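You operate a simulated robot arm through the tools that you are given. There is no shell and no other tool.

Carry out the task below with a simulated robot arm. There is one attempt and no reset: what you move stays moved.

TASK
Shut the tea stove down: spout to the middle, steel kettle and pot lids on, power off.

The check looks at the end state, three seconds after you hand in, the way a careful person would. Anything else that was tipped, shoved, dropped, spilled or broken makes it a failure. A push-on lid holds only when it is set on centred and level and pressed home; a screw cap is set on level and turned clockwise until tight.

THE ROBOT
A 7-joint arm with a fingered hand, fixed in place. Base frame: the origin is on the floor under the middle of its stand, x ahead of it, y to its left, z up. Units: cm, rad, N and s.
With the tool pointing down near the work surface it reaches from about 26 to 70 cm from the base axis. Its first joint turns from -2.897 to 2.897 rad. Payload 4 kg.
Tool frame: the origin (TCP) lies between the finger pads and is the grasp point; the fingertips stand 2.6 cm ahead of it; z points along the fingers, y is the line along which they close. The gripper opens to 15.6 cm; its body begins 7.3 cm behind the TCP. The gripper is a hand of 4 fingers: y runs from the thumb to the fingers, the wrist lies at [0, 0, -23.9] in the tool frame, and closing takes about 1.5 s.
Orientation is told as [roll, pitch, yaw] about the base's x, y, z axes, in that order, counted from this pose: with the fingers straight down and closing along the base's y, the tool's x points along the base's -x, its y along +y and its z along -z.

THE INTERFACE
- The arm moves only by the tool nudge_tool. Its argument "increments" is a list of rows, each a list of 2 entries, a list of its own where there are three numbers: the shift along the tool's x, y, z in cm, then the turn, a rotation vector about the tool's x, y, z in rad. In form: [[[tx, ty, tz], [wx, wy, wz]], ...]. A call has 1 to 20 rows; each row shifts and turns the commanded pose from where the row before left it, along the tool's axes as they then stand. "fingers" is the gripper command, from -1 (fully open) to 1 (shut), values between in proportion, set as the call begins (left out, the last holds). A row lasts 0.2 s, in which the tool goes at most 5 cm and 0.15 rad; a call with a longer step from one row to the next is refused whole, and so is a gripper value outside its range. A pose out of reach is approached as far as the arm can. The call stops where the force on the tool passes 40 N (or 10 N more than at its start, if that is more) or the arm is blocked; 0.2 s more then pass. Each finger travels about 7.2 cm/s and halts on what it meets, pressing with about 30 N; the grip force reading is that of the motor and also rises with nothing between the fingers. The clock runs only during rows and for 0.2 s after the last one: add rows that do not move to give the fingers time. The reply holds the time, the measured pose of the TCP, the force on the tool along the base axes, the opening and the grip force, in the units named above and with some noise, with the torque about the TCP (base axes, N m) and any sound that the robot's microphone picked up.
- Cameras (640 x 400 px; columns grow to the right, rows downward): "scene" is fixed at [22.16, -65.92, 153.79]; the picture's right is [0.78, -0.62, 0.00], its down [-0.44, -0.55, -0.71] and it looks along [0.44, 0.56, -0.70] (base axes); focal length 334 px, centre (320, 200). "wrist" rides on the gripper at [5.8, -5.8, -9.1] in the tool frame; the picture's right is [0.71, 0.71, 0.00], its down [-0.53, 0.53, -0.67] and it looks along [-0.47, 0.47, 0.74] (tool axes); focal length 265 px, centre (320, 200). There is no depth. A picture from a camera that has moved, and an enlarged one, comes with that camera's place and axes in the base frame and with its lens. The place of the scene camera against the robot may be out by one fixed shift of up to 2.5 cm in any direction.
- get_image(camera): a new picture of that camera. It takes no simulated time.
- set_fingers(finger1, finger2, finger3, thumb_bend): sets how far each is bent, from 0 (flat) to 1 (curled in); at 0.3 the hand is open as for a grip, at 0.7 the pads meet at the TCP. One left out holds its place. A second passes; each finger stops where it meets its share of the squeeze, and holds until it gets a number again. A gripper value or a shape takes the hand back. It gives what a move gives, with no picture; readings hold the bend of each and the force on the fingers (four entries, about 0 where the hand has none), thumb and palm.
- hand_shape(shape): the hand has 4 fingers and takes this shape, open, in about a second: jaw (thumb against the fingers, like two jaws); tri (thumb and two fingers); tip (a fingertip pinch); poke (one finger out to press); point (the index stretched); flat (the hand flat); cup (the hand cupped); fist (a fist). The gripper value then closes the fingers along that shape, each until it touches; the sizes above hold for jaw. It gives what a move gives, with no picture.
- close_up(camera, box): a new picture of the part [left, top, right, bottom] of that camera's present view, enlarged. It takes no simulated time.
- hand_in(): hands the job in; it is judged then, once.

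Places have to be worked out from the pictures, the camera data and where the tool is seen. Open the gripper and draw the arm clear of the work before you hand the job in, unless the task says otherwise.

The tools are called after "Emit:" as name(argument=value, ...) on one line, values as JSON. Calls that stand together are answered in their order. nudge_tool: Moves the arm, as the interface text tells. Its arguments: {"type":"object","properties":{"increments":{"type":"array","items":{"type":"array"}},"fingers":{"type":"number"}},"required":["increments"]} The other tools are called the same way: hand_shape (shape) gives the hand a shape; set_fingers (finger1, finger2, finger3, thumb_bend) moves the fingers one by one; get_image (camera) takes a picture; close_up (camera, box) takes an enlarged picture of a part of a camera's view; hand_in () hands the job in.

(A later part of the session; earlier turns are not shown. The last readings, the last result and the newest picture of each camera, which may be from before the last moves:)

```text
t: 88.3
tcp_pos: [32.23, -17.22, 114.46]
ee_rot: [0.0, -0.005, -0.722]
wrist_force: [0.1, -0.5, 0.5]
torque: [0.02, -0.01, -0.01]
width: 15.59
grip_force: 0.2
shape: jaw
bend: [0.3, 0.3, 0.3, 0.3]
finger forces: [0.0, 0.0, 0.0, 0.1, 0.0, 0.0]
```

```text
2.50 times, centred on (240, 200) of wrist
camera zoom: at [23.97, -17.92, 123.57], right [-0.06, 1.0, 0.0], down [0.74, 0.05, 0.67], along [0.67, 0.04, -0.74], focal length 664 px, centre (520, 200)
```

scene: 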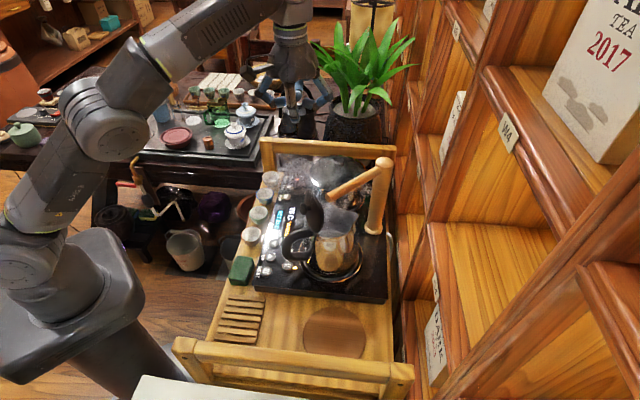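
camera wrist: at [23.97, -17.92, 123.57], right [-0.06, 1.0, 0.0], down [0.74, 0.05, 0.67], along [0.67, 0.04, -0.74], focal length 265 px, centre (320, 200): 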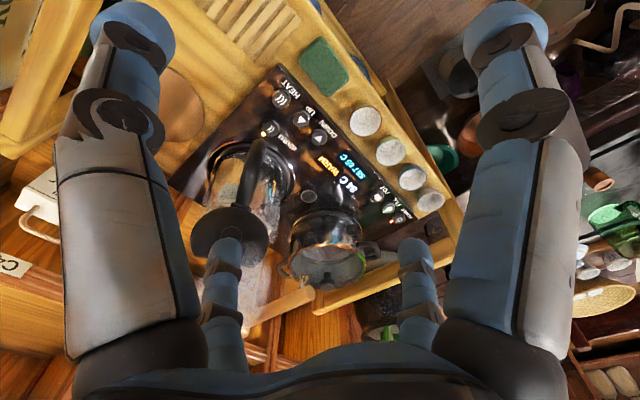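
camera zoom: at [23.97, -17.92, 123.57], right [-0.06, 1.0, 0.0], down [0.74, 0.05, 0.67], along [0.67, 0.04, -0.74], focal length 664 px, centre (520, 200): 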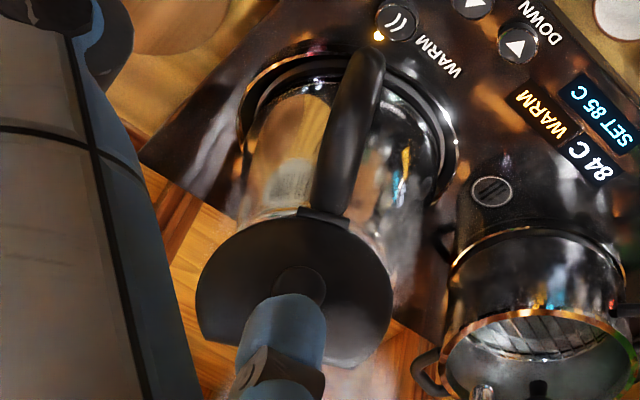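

The kettle geometry is now clear: axis near (53.2,-28.4), handle at bearing 161°, hinge ≈ (49.5,-27.1,97), lid radius ≈5.2 leaning ~14° past vertical toward closing. I form "poke" again, turn to yaw 0 and approach behind the lid.

Emit:
hand_shape(shape="poke")

Emit:
nudge_tool(increments=[[[0, 0, 0], [0, 0, -0.1444]], [[0, 0, 0], [0, 0, -0.1444]], [[0, 0, 0], [0, 0, -0.1444]], [[0, 0, 0], [0, 0, -0.1444]], [[0, 0, 0], [0, 0, -0.1444]], [[-3.3, -2.1, 1.1], [0, 0, 0]], [[-3.3, -2.1, 1.1], [0, 0, 0]], [[-3.3, -2.1, 1.1], [0, 0, 0]], [[-3.3, -2.1, 1.1], [0, 0, 0]], [[0, 0, 0], [0, 0, 0]]])

Emit:
get_image(camera="wrist")

Emit:
close_up(camera="scene", box=[260, 130, 380, 250])

```text
t: 89.2
tcp_pos: [32.19, -17.22, 114.44]
ee_rot: [0.001, -0.003, -0.722]
wrist_force: [0.4, -0.7, 0.0]
torque: [-0.02, -0.05, 0.0]
width: 0.0
grip_force: 0.0
shape: poke
bend: [1.0, 1.0, 1.0, 0.91]
finger forces: [0.0, 0.1, 0.0, 0.1, 0.1, 0.1]
```

```text
t: 91.4
tcp_pos: [45.57, -25.82, 109.67]
ee_rot: [-0.002, 0.0, -0.001]
wrist_force: [-0.2, 0.2, -0.3]
torque: [-0.01, -0.01, 0.0]
width: 0.01
grip_force: 0.0
shape: poke
bend: [1.0, 1.0, 1.0, 0.91]
finger forces: [0.0, 0.0, 0.0, 0.1, 0.1, 0.0]
```

```text
taken
camera wrist: at [39.74, -31.67, 118.89], right [-0.71, 0.71, 0.0], down [0.52, 0.53, 0.67], along [0.47, 0.47, -0.74], focal length 265 px, centre (320, 200)
```

wrist: 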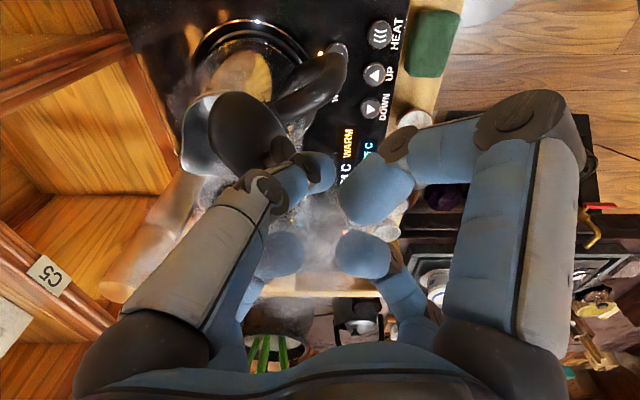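

```text
3.33 times, centred on (320, 190) of scene
camera zoom: at [22.16, -65.92, 153.79], right [0.78, -0.62, 0.0], down [-0.44, -0.55, -0.71], along [0.44, 0.56, -0.7], focal length 1112 px, centre (320, 233)
```

zoom: 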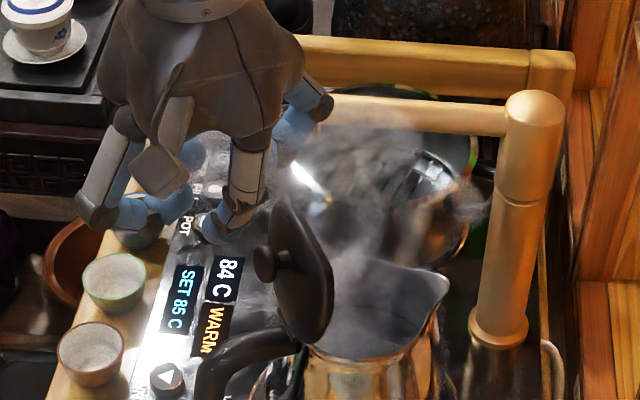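

The thumb is behind and left of the lid. I move to just behind the lid's upper part and push it forward (direction ≈ (0.95,-0.33)) through the first part of its arc.

Emit:
nudge_tool(increments=[[[-1.4, -0.4, 0.95], [0, 0, 0]], [[-1.4, -0.4, 0.95], [0, 0, 0]], [[-1.06, -0.37, 0.1], [0, 0, 0]], [[-1.06, -0.37, 0.1], [0, 0, 0]], [[-1.07, -0.37, 0.3], [0, 0, 0]], [[-1.07, -0.37, 0.3], [0, 0, 0]], [[0, 0, 0], [0, 0, 0]]])

Emit:
close_up(camera="scene", box=[260, 130, 380, 250])

Emit:
get_image(camera="wrist")

```text
t: 93.0
tcp_pos: [52.37, -28.15, 107.11]
ee_rot: [0.0, -0.003, 0.001]
wrist_force: [-0.7, 0.4, 0.8]
torque: [0.04, -0.01, 0.02]
width: 0.01
grip_force: 0.1
shape: poke
bend: [1.0, 1.0, 1.0, 0.91]
finger forces: [0.1, 0.0, 0.0, 0.0, 0.0, 0.1]
```

```text
3.33 times, centred on (320, 190) of scene
camera zoom: at [22.16, -65.92, 153.79], right [0.78, -0.62, 0.0], down [-0.44, -0.55, -0.71], along [0.44, 0.56, -0.7], focal length 1112 px, centre (320, 233)
```

zoom: 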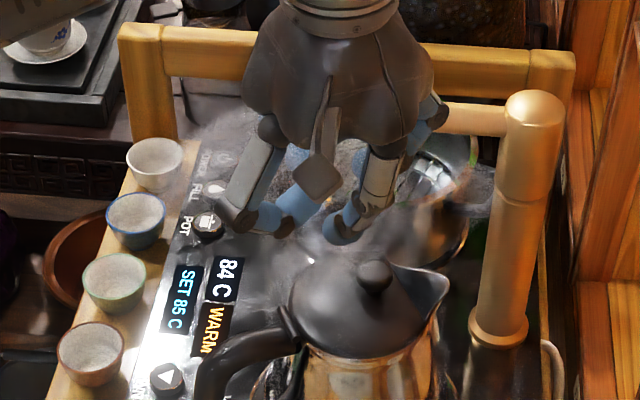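

```text
taken
camera wrist: at [46.64, -34.04, 116.35], right [-0.71, 0.71, 0.0], down [0.52, 0.53, 0.67], along [0.47, 0.47, -0.74], focal length 265 px, centre (320, 200)
```

wrist: 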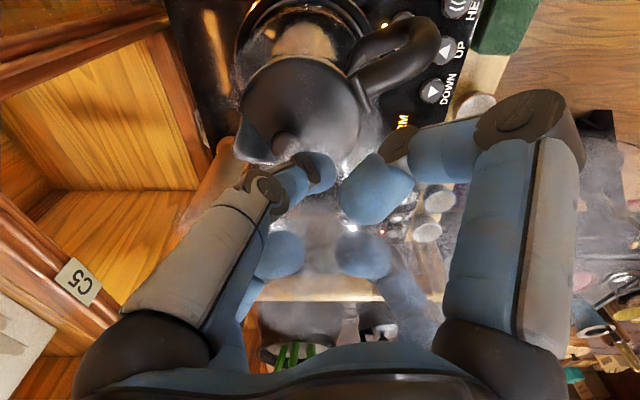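

The lid swung shut onto the kettle. Now I position the thumb above its knob (≈(54.7,-28.7)) to press it home.

Emit:
nudge_tool(increments=[[[-1.3, -0.3, 0.1], [0, 0, 0]], [[-1.3, -0.25, 0.1], [0, 0, 0]], [[0, 0, 0], [0, 0, 0]]])

Emit:
close_up(camera="scene", box=[280, 160, 370, 250])

Emit:
close_up(camera="wrist", box=[200, 60, 400, 220])

```text
t: 93.8
tcp_pos: [55.09, -28.74, 107.11]
ee_rot: [-0.002, -0.002, 0.0]
wrist_force: [-0.6, 0.1, 0.5]
torque: [-0.02, 0.01, 0.02]
width: 0.0
grip_force: 0.1
shape: poke
bend: [1.0, 1.0, 1.0, 0.91]
finger forces: [0.0, 0.0, 0.0, 0.1, 0.0, 0.0]
```

```text
4.44 times, centred on (325, 205) of scene
camera zoom: at [22.16, -65.92, 153.79], right [0.78, -0.62, 0.0], down [-0.44, -0.55, -0.71], along [0.44, 0.56, -0.7], focal length 1483 px, centre (298, 178)
```

zoom: 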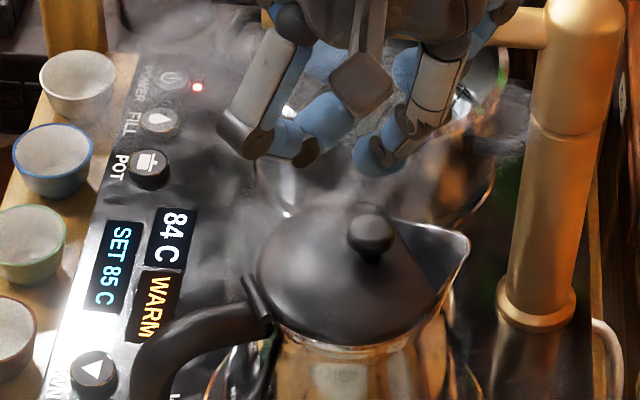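

```text
2.50 times, centred on (300, 140) of wrist
camera zoom: at [49.25, -34.54, 116.18], right [-0.71, 0.71, 0.0], down [0.52, 0.53, 0.67], along [0.47, 0.47, -0.74], focal length 664 px, centre (370, 350)
```

zoom: 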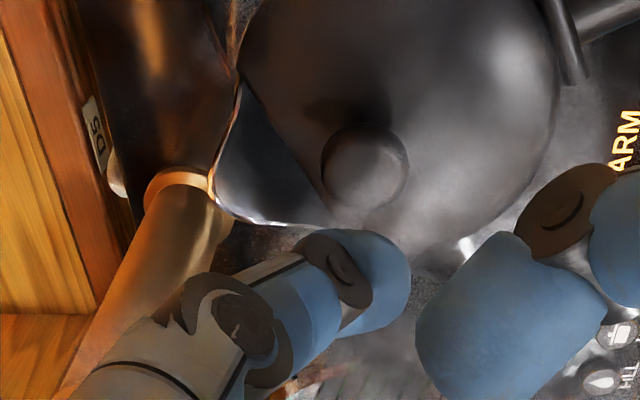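

The thumb tip is near (54.8,-28.6) and the knob at (54.5,-29.1,101). I shift slightly and lower in small steps to press the knob.

Emit:
nudge_tool(increments=[[[0.3, -0.5, 0.8], [0, 0, 0]], [[0, 0, 0.8], [0, 0, 0]], [[0, 0, 0.4], [0, 0, 0]], [[0, 0, 0.3], [0, 0, 0]], [[0, 0, 0], [0, 0, 0]]])

Emit:
close_up(camera="scene", box=[280, 160, 370, 250])

Emit:
close_up(camera="wrist", box=[200, 60, 400, 220])

```text
t: 95.0
tcp_pos: [54.74, -29.25, 104.82]
ee_rot: [-0.001, -0.003, 0.0]
wrist_force: [0.2, -0.2, -0.2]
torque: [-0.01, 0.02, -0.04]
width: 0.0
grip_force: 0.0
shape: poke
bend: [1.0, 1.0, 1.0, 0.91]
finger forces: [0.0, 0.1, 0.0, 0.0, 0.0, 0.0]
```

```text
4.44 times, centred on (325, 205) of scene
camera zoom: at [22.16, -65.92, 153.79], right [0.78, -0.62, 0.0], down [-0.44, -0.55, -0.71], along [0.44, 0.56, -0.7], focal length 1483 px, centre (298, 178)
```

zoom: 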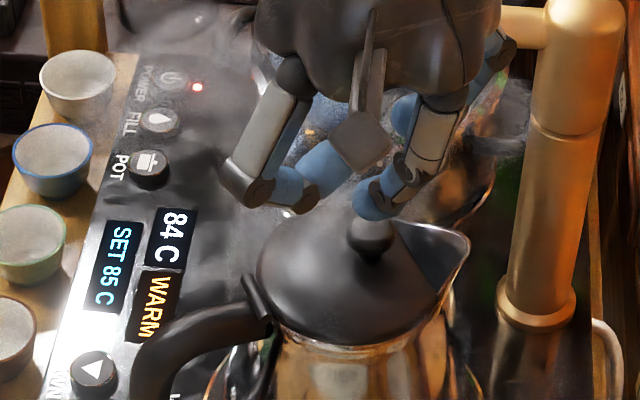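

```text
2.50 times, centred on (300, 140) of wrist
camera zoom: at [48.92, -35.0, 113.91], right [-0.71, 0.71, 0.0], down [0.52, 0.53, 0.67], along [0.47, 0.47, -0.74], focal length 664 px, centre (370, 350)
```

zoom: 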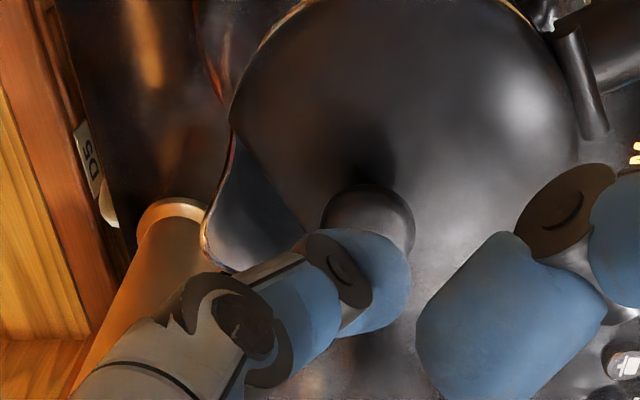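

The tip is right above the knob. I keep lowering in 0.3 cm steps until contact.

Emit:
nudge_tool(increments=[[[0, 0, 0.3], [0, 0, 0]], [[0, 0, 0.3], [0, 0, 0]], [[0, 0, 0.3], [0, 0, 0]], [[0, 0, 0], [0, 0, 0]]])

Emit:
close_up(camera="scene", box=[300, 180, 360, 240])

```text
t: 96.0
tcp_pos: [54.86, -29.18, 103.83]
ee_rot: [0.0, -0.003, 0.001]
wrist_force: [-0.7, 1.1, -0.4]
torque: [-0.06, 0.0, 0.01]
width: 0.0
grip_force: 0.1
shape: poke
bend: [1.0, 1.0, 1.0, 0.91]
finger forces: [0.0, 0.1, 0.1, 0.0, 0.0, 0.0]
```

```text
6.67 times, centred on (330, 210) of scene
camera zoom: at [22.16, -65.92, 153.79], right [0.78, -0.62, 0.0], down [-0.44, -0.55, -0.71], along [0.44, 0.56, -0.7], focal length 2224 px, centre (253, 133)
```

zoom: 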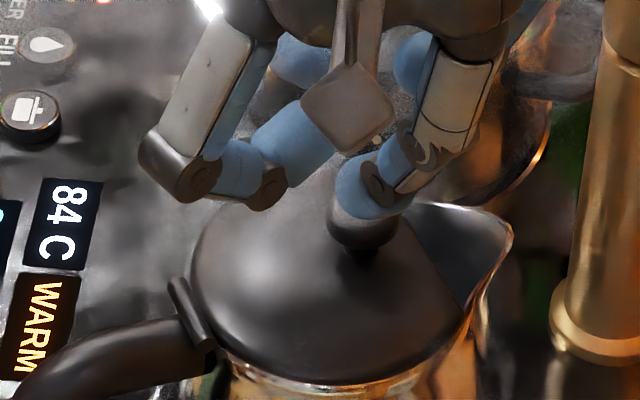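

Almost touching. I continue with 0.25 cm steps.

Emit:
nudge_tool(increments=[[[0, 0, 0.25], [0, 0, 0]], [[0, 0, 0.25], [0, 0, 0]], [[0, 0, 0], [0, 0, 0]]])

Emit:
close_up(camera="scene", box=[300, 180, 360, 240])

```text
t: 96.8
tcp_pos: [54.73, -29.27, 103.2]
ee_rot: [-0.003, -0.003, 0.002]
wrist_force: [-0.3, 0.4, -0.6]
torque: [-0.03, -0.03, 0.0]
width: 0.0
grip_force: 0.0
shape: poke
bend: [1.0, 1.0, 1.0, 0.91]
finger forces: [0.0, 0.0, 0.0, 0.0, 0.0, 0.0]
```

```text
6.67 times, centred on (330, 210) of scene
camera zoom: at [22.16, -65.92, 153.79], right [0.78, -0.62, 0.0], down [-0.44, -0.55, -0.71], along [0.44, 0.56, -0.7], focal length 2224 px, centre (253, 133)
```

zoom: 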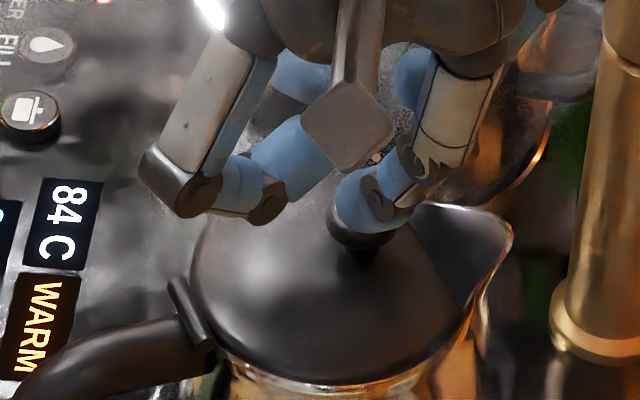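

No contact yet at z 103.2. I go further in small steps.

Emit:
nudge_tool(increments=[[[0, 0, 0.25], [0, 0, 0]], [[0, 0, 0.25], [0, 0, 0]], [[0, 0, 0.2], [0, 0, 0]], [[0, 0, 0], [0, 0, 0]]])

Emit:
close_up(camera="scene", box=[300, 180, 360, 240])

```text
t: 97.8
tcp_pos: [54.7, -29.21, 102.83]
ee_rot: [-0.001, -0.006, -0.001]
wrist_force: [4.1, -2.3, 13.2]
torque: [-0.08, -0.15, -0.03]
width: 0.01
grip_force: 0.0
shape: poke
bend: [1.0, 1.0, 1.0, 0.91]
finger forces: [0.1, 0.0, 0.1, 0.1, 13.3, 0.0]
```

```text
6.67 times, centred on (330, 210) of scene
camera zoom: at [22.16, -65.92, 153.79], right [0.78, -0.62, 0.0], down [-0.44, -0.55, -0.71], along [0.44, 0.56, -0.7], focal length 2224 px, centre (253, 133)
```

zoom: 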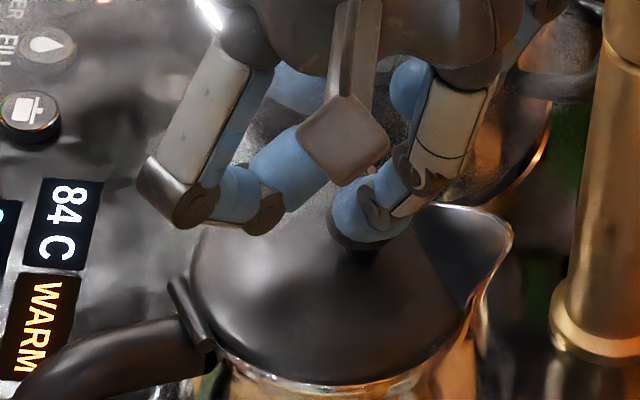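

Contact: the thumb presses the knob with 13 N. I press a little more to be sure the lid is home.

Emit:
nudge_tool(increments=[[[0, 0, 0.2], [0, 0, 0]], [[0, 0, 0.2], [0, 0, 0]], [[0, 0, 0], [0, 0, 0]]])

Emit:
close_up(camera="scene", box=[300, 180, 360, 240])

```text
t: 98.6
tcp_pos: [54.75, -29.18, 102.61]
ee_rot: [-0.004, -0.005, -0.004]
wrist_force: [3.0, -10.6, 36.0]
torque: [-0.23, -0.24, -0.1]
width: 0.0
grip_force: 0.0
shape: poke
bend: [1.0, 1.0, 1.0, 0.92]
finger forces: [0.0, 0.0, 0.0, 0.0, 36.2, 0.0]
```

```text
6.67 times, centred on (330, 210) of scene
camera zoom: at [22.16, -65.92, 153.79], right [0.78, -0.62, 0.0], down [-0.44, -0.55, -0.71], along [0.44, 0.56, -0.7], focal length 2224 px, centre (253, 133)
```

zoom: 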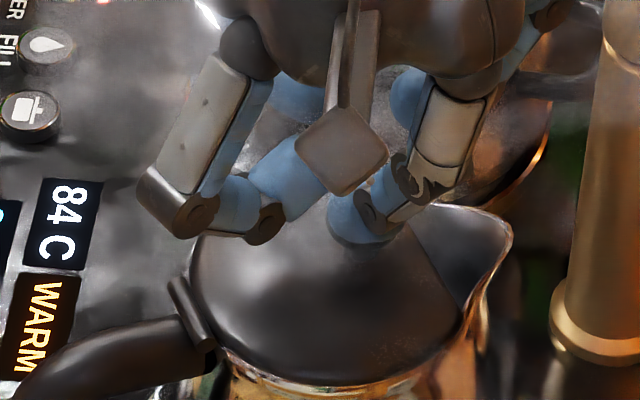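

36 N pressed without movement, so the kettle lid is home. I lift off and retreat to a free spot toward the robot to prepare for the power button.

Emit:
nudge_tool(increments=[[[0, 0, -1.5], [0, 0, 0]], [[0, 0, -2.5], [0, 0, 0]], [[1.5, 0.5, -2.5], [0, 0, 0]], [[4, 1.5, -1.5], [0, 0, 0]], [[4, 2, -0.5], [0, 0, 0]], [[0, 4.5, 0], [0, 0, 0]], [[0, 4.5, 0], [0, 0, 0]], [[0, 4.5, 0], [0, 0, 0]], [[0, 4.5, 0], [0, 0, 0]], [[0, 0, 0], [0, 0, 0]]])

Emit:
close_up(camera="scene", box=[260, 130, 400, 250])

Emit:
get_image(camera="scene")

```text
t: 100.8
tcp_pos: [45.31, -7.19, 110.75]
ee_rot: [-0.002, -0.002, 0.0]
wrist_force: [0.4, 0.0, 0.9]
torque: [-0.01, -0.02, -0.04]
width: 0.01
grip_force: 0.1
shape: poke
bend: [1.0, 1.0, 1.0, 0.91]
finger forces: [0.0, 0.0, 0.0, 0.1, 0.0, 0.1]
```

```text
3.33 times, centred on (330, 190) of scene
camera zoom: at [22.16, -65.92, 153.79], right [0.78, -0.62, 0.0], down [-0.44, -0.55, -0.71], along [0.44, 0.56, -0.7], focal length 1112 px, centre (287, 233)
```

zoom: 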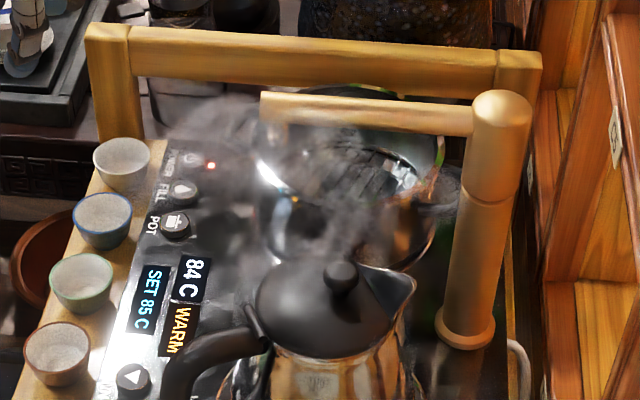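

```text
taken
```

scene: 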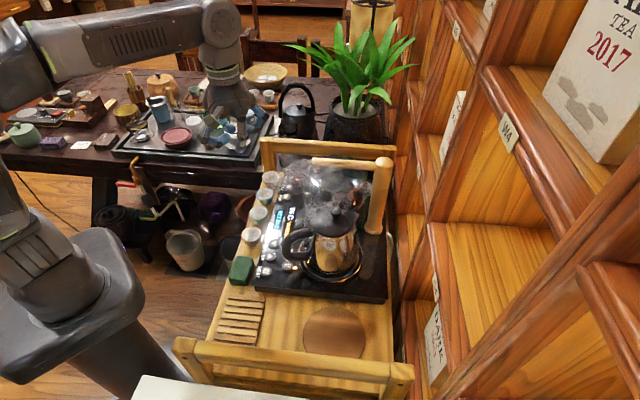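

Kettle lid shut, spout centred, cups undisturbed. To press POWER without the knuckles touching the far rail, I want one digit on the +x side extended; I test finger2.

Emit:
set_fingers(finger1=1.0, finger2=0.45, finger3=1.0, thumb_bend=1.0)

Emit:
get_image(camera="wrist")

Emit:
close_up(camera="scene", box=[180, 70, 280, 170])

```text
t: 101.8
tcp_pos: [45.22, -7.17, 110.73]
ee_rot: [0.0, -0.004, -0.001]
wrist_force: [0.5, 0.2, -1.3]
torque: [-0.02, 0.03, -0.05]
width: 0.71
grip_force: 0.1
shape: fingers
bend: [1.0, 1.0, 1.0, 0.83]
finger forces: [0.0, 0.1, 0.0, 0.0, 0.0, 0.1]
```

```text
taken
camera wrist: at [39.5, -13.09, 119.86], right [-0.71, 0.71, 0.0], down [0.52, 0.53, 0.67], along [0.47, 0.47, -0.74], focal length 265 px, centre (320, 200)
```

wrist: 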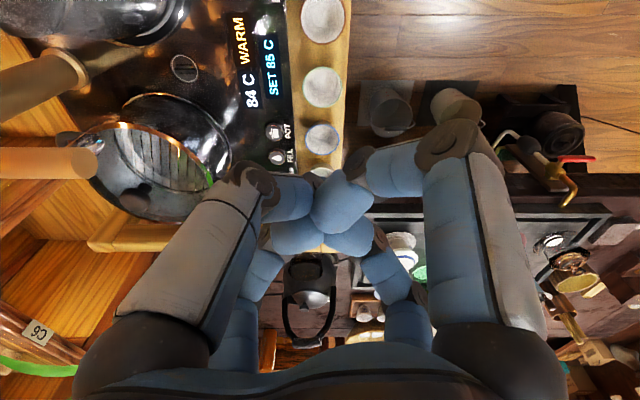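

```text
4.00 times, centred on (230, 120) of scene
camera zoom: at [22.16, -65.92, 153.79], right [0.78, -0.62, 0.0], down [-0.44, -0.55, -0.71], along [0.44, 0.56, -0.7], focal length 1334 px, centre (680, 520)
```

zoom: 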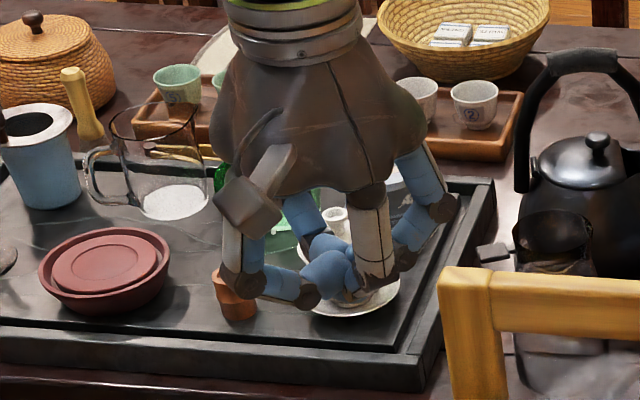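

Finger2 did not uncurl (digits blocking each other). I open the hand first and then curl only the others.

Emit:
hand_shape(shape="jaw")

Emit:
set_fingers(finger1=1.0, finger3=1.0)

Emit:
get_image(camera="wrist")

Emit:
close_up(camera="scene", box=[180, 70, 280, 170])

```text
t: 102.7
tcp_pos: [45.31, -7.19, 110.76]
ee_rot: [-0.001, -0.001, 0.001]
wrist_force: [-0.3, 0.8, -0.1]
torque: [-0.02, 0.01, -0.01]
width: 15.57
grip_force: 0.1
shape: jaw
bend: [0.3, 0.3, 0.3, 0.3]
finger forces: [0.0, 0.0, 0.0, 0.1, 0.1, 0.1]
```

```text
t: 103.7
tcp_pos: [45.35, -7.29, 110.79]
ee_rot: [-0.001, -0.003, 0.001]
wrist_force: [0.2, 0.4, -1.2]
torque: [0.01, -0.04, 0.0]
width: 7.11
grip_force: 0.1
shape: fingers
bend: [0.76, 0.3, 0.76, 0.3]
finger forces: [0.0, 0.0, 0.0, 0.0, 0.0, 0.0]
```

```text
taken
camera wrist: at [39.5, -13.09, 119.86], right [-0.71, 0.71, 0.0], down [0.52, 0.53, 0.67], along [0.47, 0.47, -0.74], focal length 265 px, centre (320, 200)
```

wrist: 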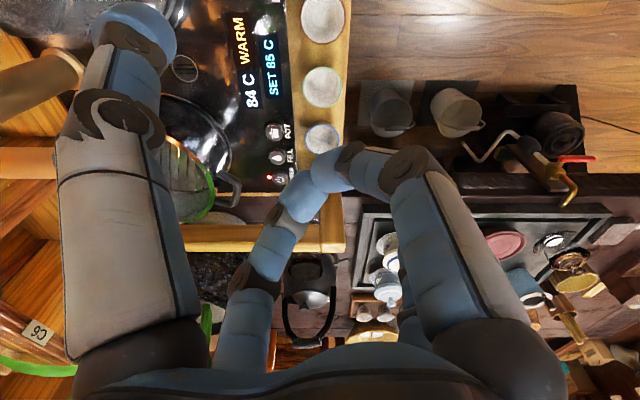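

```text
4.00 times, centred on (230, 120) of scene
camera zoom: at [22.16, -65.92, 153.79], right [0.78, -0.62, 0.0], down [-0.44, -0.55, -0.71], along [0.44, 0.56, -0.7], focal length 1334 px, centre (680, 520)
```

zoom: 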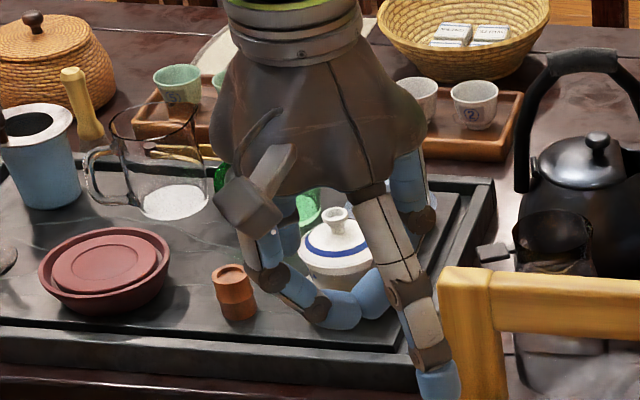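

finger3 is the digit on the tool's -x side (facing +x now). I extend finger3 and curl the other three.

Emit:
set_fingers(finger1=0.6, finger3=0.45)

Emit:
set_fingers(finger1=1.0, finger2=1.0)

Emit:
set_fingers(thumb_bend=1.0)

Emit:
get_image(camera="wrist")

Emit:
close_up(camera="scene", box=[180, 70, 280, 170])

```text
t: 104.7
tcp_pos: [45.33, -7.28, 110.77]
ee_rot: [0.0, -0.002, -0.001]
wrist_force: [0.2, 0.6, -0.1]
torque: [0.0, -0.01, 0.04]
width: 7.53
grip_force: 0.0
shape: fingers
bend: [0.6, 0.3, 0.45, 0.3]
finger forces: [0.0, 0.0, 0.0, 0.1, 0.1, 0.1]
```

```text
t: 105.7
tcp_pos: [45.23, -7.35, 110.79]
ee_rot: [0.0, -0.004, 0.0]
wrist_force: [-0.8, 0.0, 0.1]
torque: [0.0, 0.02, 0.01]
width: 9.16
grip_force: 0.1
shape: fingers
bend: [1.0, 0.92, 0.45, 0.3]
finger forces: [0.0, 0.0, 0.0, 0.0, 0.1, 0.0]
```

```text
t: 106.7
tcp_pos: [45.31, -7.26, 110.75]
ee_rot: [0.0, -0.002, 0.0]
wrist_force: [-1.0, -0.3, 0.6]
torque: [0.0, -0.02, 0.03]
width: 3.68
grip_force: 0.1
shape: fingers
bend: [1.0, 0.99, 0.45, 0.86]
finger forces: [0.1, 0.0, 0.0, 0.1, 0.0, 0.0]
```

```text
taken
camera wrist: at [39.5, -13.08, 119.86], right [-0.71, 0.71, 0.0], down [0.52, 0.53, 0.67], along [0.47, 0.47, -0.74], focal length 265 px, centre (320, 200)
```

wrist: 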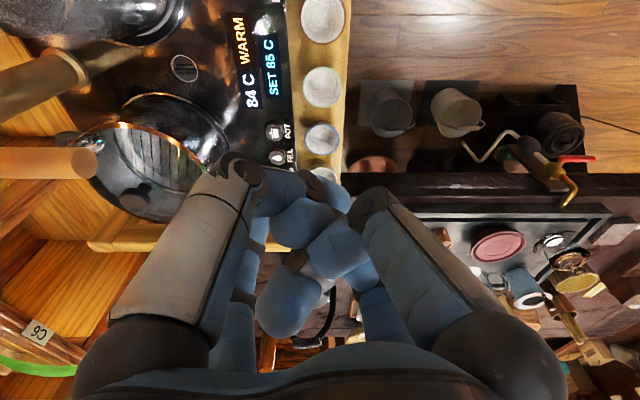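

```text
4.00 times, centred on (230, 120) of scene
camera zoom: at [22.16, -65.92, 153.79], right [0.78, -0.62, 0.0], down [-0.44, -0.55, -0.71], along [0.44, 0.56, -0.7], focal length 1334 px, centre (680, 520)
```

zoom: 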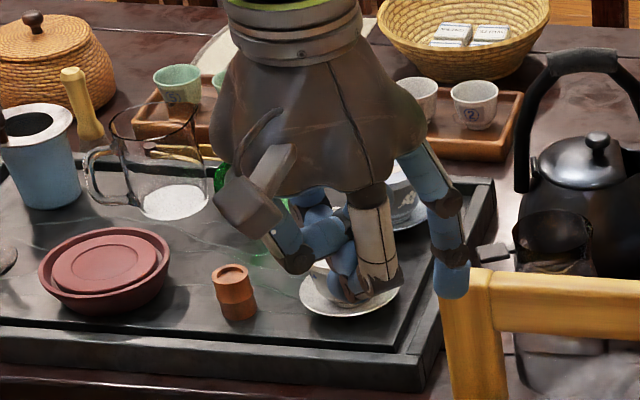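

finger3 now points down with its tip about 4.9 cm ahead (+x) of the TCP and 2.6 cm below it; the others are curled. The POWER button is at about (63.05,1.05,85.6), so I go to TCP (58.15,1.05,95) above it.

Emit:
nudge_tool(increments=[[[-2.57, 1.66, 3.15], [0, 0, 0]], [[-2.57, 1.66, 3.15], [0, 0, 0]], [[-2.57, 1.66, 3.15], [0, 0, 0]], [[-2.57, 1.66, 3.15], [0, 0, 0]], [[-2.57, 1.66, 3.15], [0, 0, 0]], [[0, 0, 0], [0, 0, 0]]])

Emit:
get_image(camera="wrist")

Emit:
close_up(camera="scene", box=[240, 110, 340, 200])

```text
t: 108.1
tcp_pos: [58.37, 1.1, 94.67]
ee_rot: [0.0, -0.002, -0.001]
wrist_force: [-0.2, -1.1, 0.7]
torque: [0.01, 0.01, -0.03]
width: 3.66
grip_force: 0.1
shape: fingers
bend: [1.0, 0.99, 0.45, 0.86]
finger forces: [0.0, 0.0, 0.0, 0.1, 0.0, 0.1]
```

```text
taken
camera wrist: at [52.51, -4.8, 103.87], right [-0.71, 0.71, 0.0], down [0.52, 0.53, 0.67], along [0.47, 0.47, -0.74], focal length 265 px, centre (320, 200)
```

wrist: 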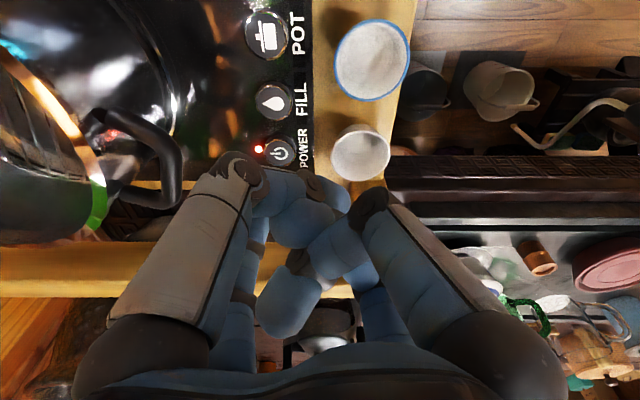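

```text
4.44 times, centred on (290, 155) of scene
camera zoom: at [22.16, -65.92, 153.79], right [0.78, -0.62, 0.0], down [-0.44, -0.55, -0.71], along [0.44, 0.56, -0.7], focal length 1483 px, centre (453, 400)
```

zoom: 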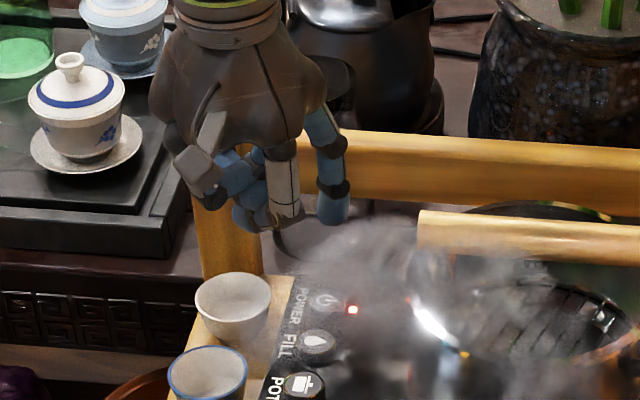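

Tip sits above the button within ~0.3 cm. I correct and lower to about 1.5 cm above the panel.

Emit:
nudge_tool(increments=[[[0.2, 0, 2.5], [0, 0, 0]], [[0, 0, 2.0], [0, 0, 0]], [[0, 0, 0], [0, 0, 0]]])

Emit:
close_up(camera="scene", box=[265, 140, 325, 190])

Emit:
close_up(camera="wrist", box=[160, 60, 400, 260])

```text
t: 108.9
tcp_pos: [57.98, 1.03, 90.3]
ee_rot: [-0.001, -0.004, 0.001]
wrist_force: [0.0, -0.6, -0.2]
torque: [0.0, 0.0, 0.01]
width: 3.69
grip_force: 0.0
shape: fingers
bend: [1.0, 0.99, 0.45, 0.86]
finger forces: [0.1, 0.1, 0.0, 0.0, 0.0, 0.0]
```

```text
8.00 times, centred on (295, 165) of scene
camera zoom: at [22.16, -65.92, 153.79], right [0.78, -0.62, 0.0], down [-0.44, -0.55, -0.71], along [0.44, 0.56, -0.7], focal length 2669 px, centre (520, 480)
```

zoom: 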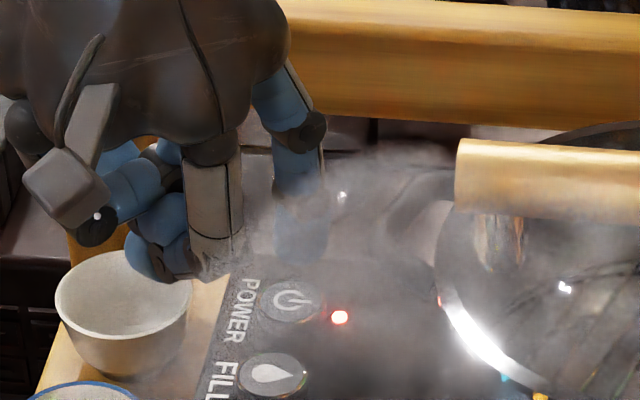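

```text
2.00 times, centred on (280, 160) of wrist
camera zoom: at [52.1, -4.8, 99.37], right [-0.71, 0.71, 0.0], down [0.52, 0.53, 0.67], along [0.47, 0.47, -0.74], focal length 531 px, centre (400, 280)
```

zoom: 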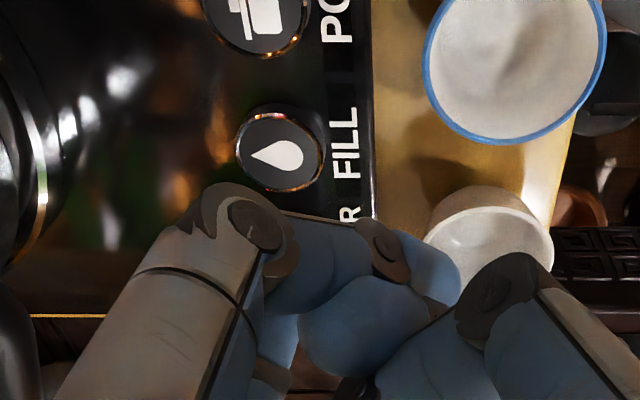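

Finger3's tip is ~1.5 cm above the button and aligned; all other digits stay clear. I lower carefully until the button is pressed.

Emit:
nudge_tool(increments=[[[0.1, 0.1, 0.6], [0, 0, 0]], [[0, 0, 0.3], [0, 0, 0]], [[0, 0, 0.2], [0, 0, 0]], [[0, 0, 0.2], [0, 0, 0]], [[0, 0, 0], [0, 0, 0]]])

Emit:
close_up(camera="scene", box=[265, 150, 325, 230])

```text
t: 110.1
tcp_pos: [57.6, 1.25, 89.24]
ee_rot: [0.0, -0.002, 0.0]
wrist_force: [-0.4, 0.1, 0.0]
torque: [-0.01, 0.05, -0.01]
width: 3.68
grip_force: 0.1
shape: fingers
bend: [1.0, 0.99, 0.45, 0.86]
finger forces: [0.0, 0.0, 0.1, 0.1, 0.0, 0.1]
```

```text
5.00 times, centred on (295, 190) of scene
camera zoom: at [22.16, -65.92, 153.79], right [0.78, -0.62, 0.0], down [-0.44, -0.55, -0.71], along [0.44, 0.56, -0.7], focal length 1668 px, centre (445, 250)
```

zoom: 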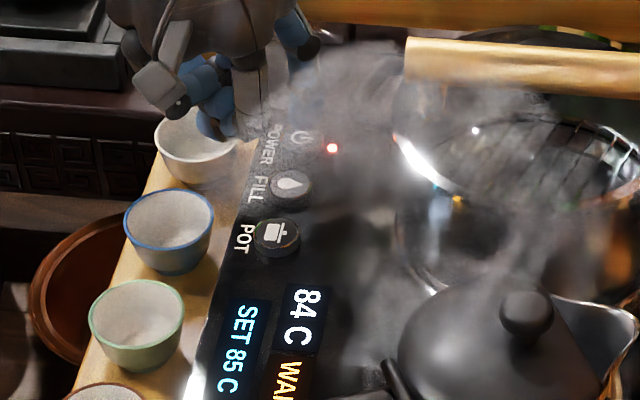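

No contact yet at z 89.2. I continue in 0.2 cm steps.

Emit:
nudge_tool(increments=[[[-0.1, -0.1, 0.2], [0, 0, 0]], [[0, 0, 0.2], [0, 0, 0]], [[0, 0, 0.2], [0, 0, 0]], [[0, 0, 0], [0, 0, 0]]])

Emit:
close_up(camera="scene", box=[265, 140, 325, 190])

```text
t: 111.1
tcp_pos: [57.76, 1.11, 88.65]
ee_rot: [-0.001, -0.001, -0.001]
wrist_force: [1.2, 0.1, -0.3]
torque: [0.0, 0.0, 0.01]
width: 3.7
grip_force: 0.1
shape: fingers
bend: [1.0, 0.99, 0.45, 0.86]
finger forces: [0.1, 0.0, 0.0, 0.0, 0.0, 0.0]
```

```text
8.00 times, centred on (295, 165) of scene
camera zoom: at [22.16, -65.92, 153.79], right [0.78, -0.62, 0.0], down [-0.44, -0.55, -0.71], along [0.44, 0.56, -0.7], focal length 2669 px, centre (520, 480)
```

zoom: 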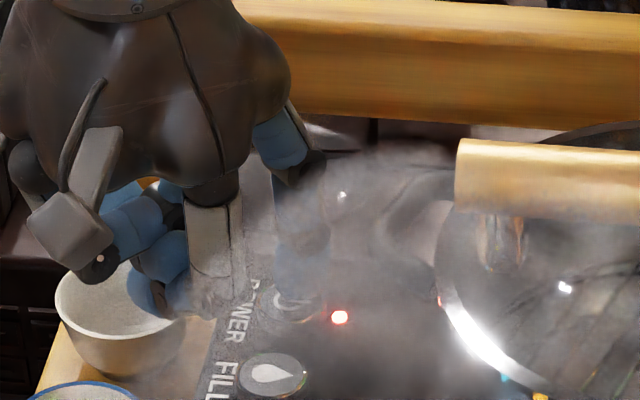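

The tip is over the button. I continue gently in 0.2 cm steps.

Emit:
nudge_tool(increments=[[[0, 0, 0.2], [0, 0, 0]], [[0, 0, 0.2], [0, 0, 0]], [[0, 0, 0], [0, 0, 0]]])

Emit:
close_up(camera="scene", box=[265, 150, 325, 230])

```text
t: 111.9
tcp_pos: [57.94, 1.2, 88.25]
ee_rot: [0.001, -0.002, 0.0]
wrist_force: [-0.4, 0.7, -0.1]
torque: [0.04, -0.03, -0.04]
width: 3.66
grip_force: 0.1
shape: fingers
bend: [1.0, 0.99, 0.45, 0.86]
finger forces: [0.1, 0.0, 0.5, 0.0, 0.0, 0.1]
heard: click
```

```text
5.00 times, centred on (295, 190) of scene
camera zoom: at [22.16, -65.92, 153.79], right [0.78, -0.62, 0.0], down [-0.44, -0.55, -0.71], along [0.44, 0.56, -0.7], focal length 1668 px, centre (445, 250)
```

zoom: 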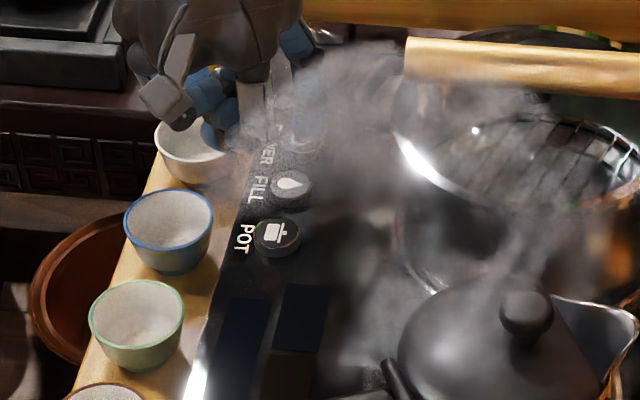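

A click was heard and the displays and LED went dark: power is off. I lift straight up and away from the button.

Emit:
nudge_tool(increments=[[[0, 0, -1.0], [0, 0, 0]], [[0, 0, -2.0], [0, 0, 0]], [[0, 0, -3.0], [0, 0, 0]], [[1.0, 0, -3.5], [0, 0, 0]], [[2.5, 0, -3.5], [0, 0, 0]], [[3.5, 0, -3.0], [0, 0, 0]], [[4, 0, -1.5], [0, 0, 0]], [[4, 0, -1.0], [0, 0, 0]], [[0, 0, 0], [0, 0, 0]]])

Emit:
get_image(camera="scene")

Emit:
close_up(camera="scene", box=[250, 130, 410, 260])

```text
t: 113.9
tcp_pos: [42.79, 1.21, 106.7]
ee_rot: [-0.002, -0.002, -0.001]
wrist_force: [-0.5, -1.5, 0.4]
torque: [-0.02, 0.02, -0.01]
width: 3.7
grip_force: 0.0
shape: fingers
bend: [1.0, 0.99, 0.45, 0.86]
finger forces: [0.0, 0.1, 0.0, 0.0, 0.0, 0.0]
```

```text
taken
```

scene: 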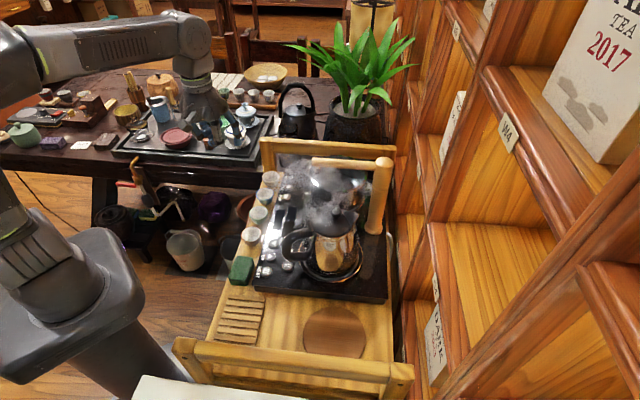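

```text
3.08 times, centred on (330, 195) of scene
camera zoom: at [22.16, -65.92, 153.79], right [0.78, -0.62, 0.0], down [-0.44, -0.55, -0.71], along [0.44, 0.56, -0.7], focal length 1027 px, centre (289, 215)
```

zoom: 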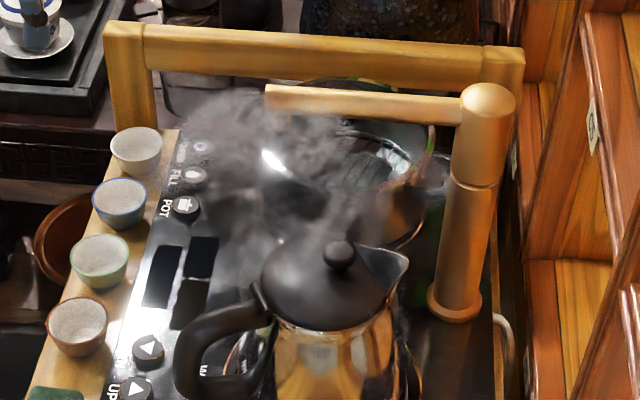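

Power is off, spout is centred, both lids on. I open the hand and take a final closer look at the pot lid from above.

Emit:
hand_shape(shape="jaw")

Emit:
nudge_tool(increments=[[[-1, -1.5, -1.5], [0, 0, 0.131]], [[-1, -1.5, -1.5], [0, 0, 0.131]], [[-1, -1.5, -1.5], [0, 0, 0.131]], [[-1, -1.5, -1.5], [0, 0, 0.131]], [[-1, 0, 0], [0, 0, 0.131]], [[-1, 0, 0], [0, 0, 0.131]], [[0, 0, 0], [0, 0, 0]]])

Emit:
get_image(camera="wrist")

```text
t: 114.8
tcp_pos: [42.74, 1.17, 106.74]
ee_rot: [0.001, -0.003, -0.002]
wrist_force: [0.5, -0.8, 0.3]
torque: [0.02, -0.01, -0.03]
width: 15.58
grip_force: 0.0
shape: jaw
bend: [0.3, 0.3, 0.3, 0.3]
finger forces: [0.0, 0.0, 0.1, 0.0, 0.1, 0.0]
```

```text
t: 116.4
tcp_pos: [47.1, -6.43, 112.64]
ee_rot: [0.001, -0.001, -0.789]
wrist_force: [-1.2, 0.5, -0.2]
torque: [0.02, -0.03, 0.0]
width: 15.58
grip_force: 0.1
shape: jaw
bend: [0.3, 0.3, 0.3, 0.3]
finger forces: [0.0, 0.1, 0.0, 0.0, 0.1, 0.0]
```

```text
taken
camera wrist: at [38.89, -6.47, 121.75], right [0.0, 1.0, 0.0], down [0.74, 0.0, 0.67], along [0.67, 0.0, -0.74], focal length 265 px, centre (320, 200)
```

wrist: 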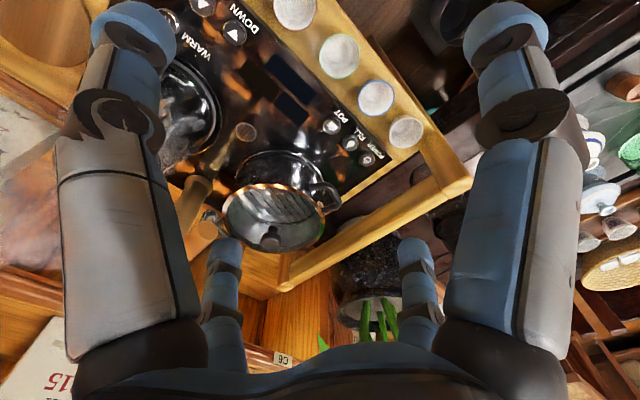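

Emit:
close_up(camera="wrist", box=[180, 130, 360, 270])

Emit:
close_up(camera="scene", box=[300, 145, 400, 215])

```text
2.86 times, centred on (270, 200) of wrist
camera zoom: at [38.89, -6.47, 121.75], right [0.0, 1.0, 0.0], down [0.74, 0.0, 0.67], along [0.67, 0.0, -0.74], focal length 758 px, centre (463, 200)
```

zoom: 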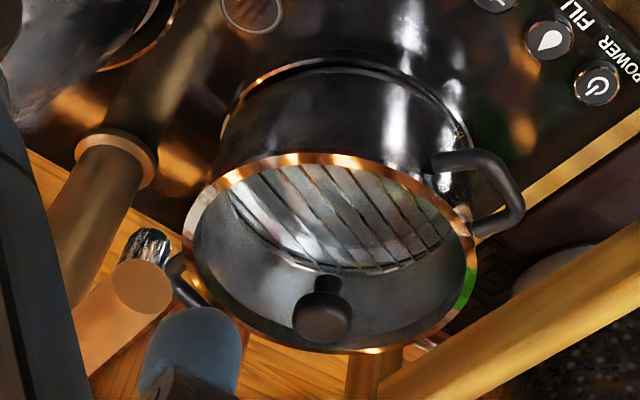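

```text
5.71 times, centred on (350, 180) of scene
camera zoom: at [22.16, -65.92, 153.79], right [0.78, -0.62, 0.0], down [-0.44, -0.55, -0.71], along [0.44, 0.56, -0.7], focal length 1906 px, centre (149, 314)
```

zoom: 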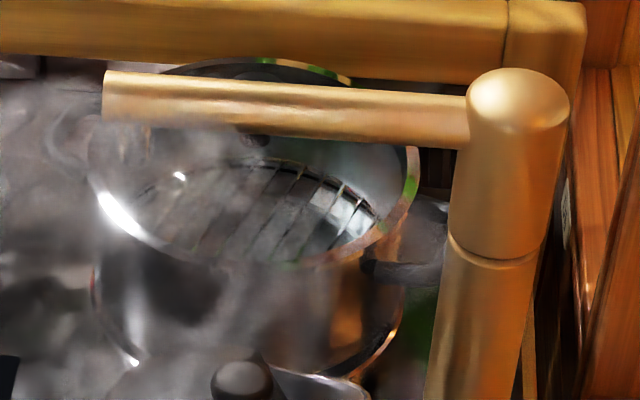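

The lid ring fits a level circle on the pot and the spout tip is within ~1° of the middle. For certainty I'll give the pot-lid knob one gentle downward press too; I form "poke", turn to yaw 0 and approach.

Emit:
hand_shape(shape="poke")

Emit:
nudge_tool(increments=[[[0, 0, 0], [0, 0, -0.1315]], [[0, 0, 0], [0, 0, -0.1315]], [[0, 0, 0], [0, 0, -0.1315]], [[0, 0, 0], [0, 0, -0.1315]], [[0, 0, 0], [0, 0, -0.1315]], [[0, 0, 0], [0, 0, -0.1315]], [[-3.6, -0.85, 2.2], [0, 0, 0]], [[-3.6, -0.85, 2.2], [0, 0, 0]], [[-3.6, -0.85, 2.2], [0, 0, 0]], [[0, 0, 0], [0.0234, -0.1197, 0]], [[0, 0, 0], [0.0234, -0.1197, 0]], [[0, 0, 0], [0, 0, 0]]])

Emit:
close_up(camera="scene", box=[250, 90, 410, 220])

Emit:
get_image(camera="wrist")

```text
t: 117.3
tcp_pos: [46.99, -6.47, 112.62]
ee_rot: [0.003, -0.002, -0.786]
wrist_force: [0.6, -0.1, -0.8]
torque: [-0.02, -0.01, -0.01]
width: 0.0
grip_force: 0.0
shape: poke
bend: [1.0, 1.0, 1.0, 0.91]
finger forces: [0.0, 0.1, 0.0, 0.0, 0.0, 0.0]
```

```text
t: 119.9
tcp_pos: [58.0, -9.09, 105.97]
ee_rot: [-0.048, -0.242, 0.009]
wrist_force: [-0.3, -0.3, -0.1]
torque: [0.01, -0.01, 0.0]
width: 0.03
grip_force: 0.1
shape: poke
bend: [1.0, 1.0, 1.0, 0.91]
finger forces: [0.0, 0.0, 0.0, 0.0, 0.0, 0.0]
```

```text
3.08 times, centred on (330, 155) of scene
camera zoom: at [22.16, -65.92, 153.79], right [0.78, -0.62, 0.0], down [-0.44, -0.55, -0.71], along [0.44, 0.56, -0.7], focal length 1027 px, centre (289, 338)
```

zoom: 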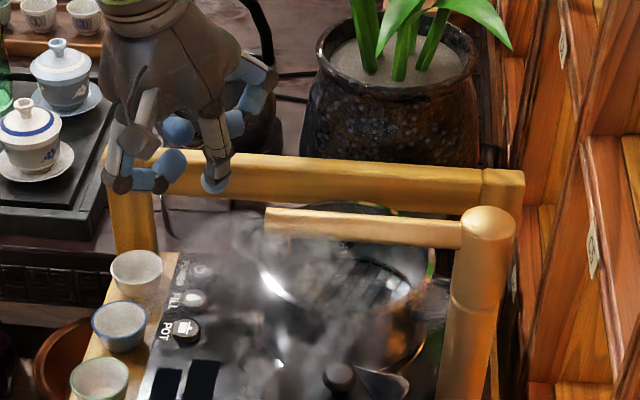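

```text
taken
camera wrist: at [50.12, -14.63, 113.61], right [-0.68, 0.7, -0.2], down [0.35, 0.56, 0.75], along [0.64, 0.44, -0.63], focal length 265 px, centre (320, 200)
```

wrist: 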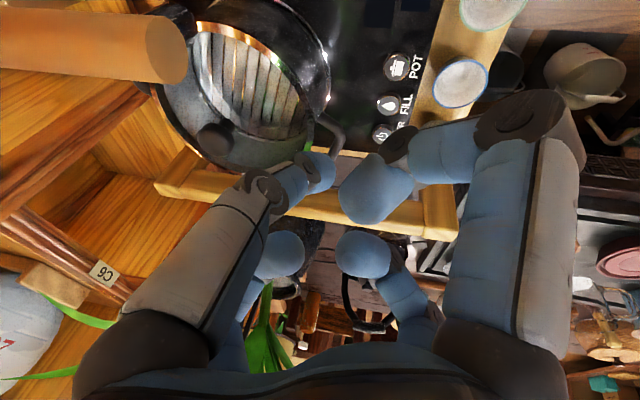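

The camera bracket would hang over the spout arm at yaw 0, so I undo the lean, turn to yaw -0.98 (thumb side toward the spout, camera toward the robot), lean 14° outward again, and approach the knob partway.

Emit:
nudge_tool(increments=[[[0, 0, 0], [-0.0234, 0.1197, 0]], [[0, 0, 0], [-0.0234, 0.1197, 0]], [[0, 0, 0], [0, 0, 0.14]], [[0, 0, 0], [0, 0, 0.14]], [[0, 0, 0], [0, 0, 0.14]], [[0, 0, 0], [0, 0, 0.14]], [[0, 0, 0], [0, 0, 0.14]], [[0, 0, 0], [0, 0, 0.14]], [[0, 0, 0], [0, 0, 0.139]], [[0, 0, 0], [-0.0863, -0.0863, 0]], [[0, 0, 0], [-0.0863, -0.0863, 0]], [[-2.445, 1.508, 1.513], [0, 0, 0]], [[-2.445, 1.508, 1.513], [0, 0, 0]], [[0, 0, 0], [0, 0, 0]]])

Emit:
get_image(camera="wrist")

Emit:
close_up(camera="scene", box=[270, 100, 400, 210])

```text
t: 122.9
tcp_pos: [63.93, -11.56, 104.44]
ee_rot: [0.176, -0.175, -0.991]
wrist_force: [0.1, 0.2, 0.0]
torque: [0.01, 0.0, 0.03]
width: 0.01
grip_force: 0.0
shape: poke
bend: [1.0, 1.0, 1.0, 0.91]
finger forces: [0.0, 0.0, 0.0, 0.0, 0.0, 0.1]
```

```text
taken
camera wrist: at [53.89, -9.71, 111.13], right [0.19, 0.98, 0.0], down [0.55, -0.11, 0.83], along [0.81, -0.16, -0.56], focal length 265 px, centre (320, 200)
```

wrist: 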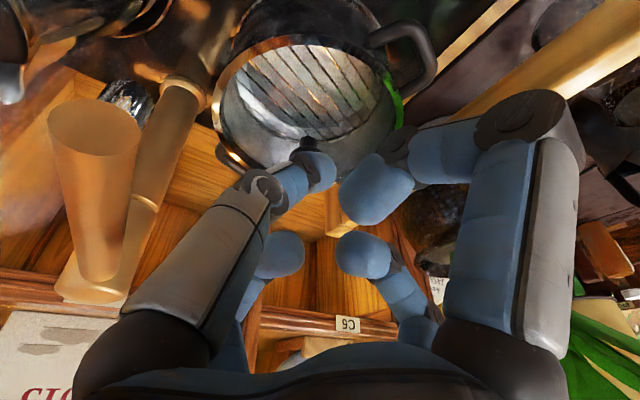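

```text
3.64 times, centred on (335, 155) of scene
camera zoom: at [22.16, -65.92, 153.79], right [0.78, -0.62, 0.0], down [-0.44, -0.55, -0.71], along [0.44, 0.56, -0.7], focal length 1213 px, centre (266, 364)
```

zoom: 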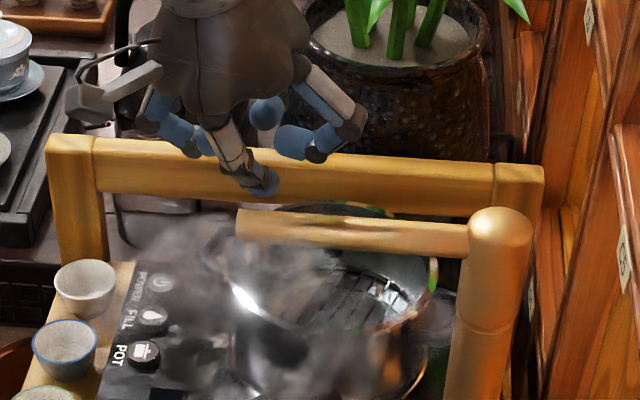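

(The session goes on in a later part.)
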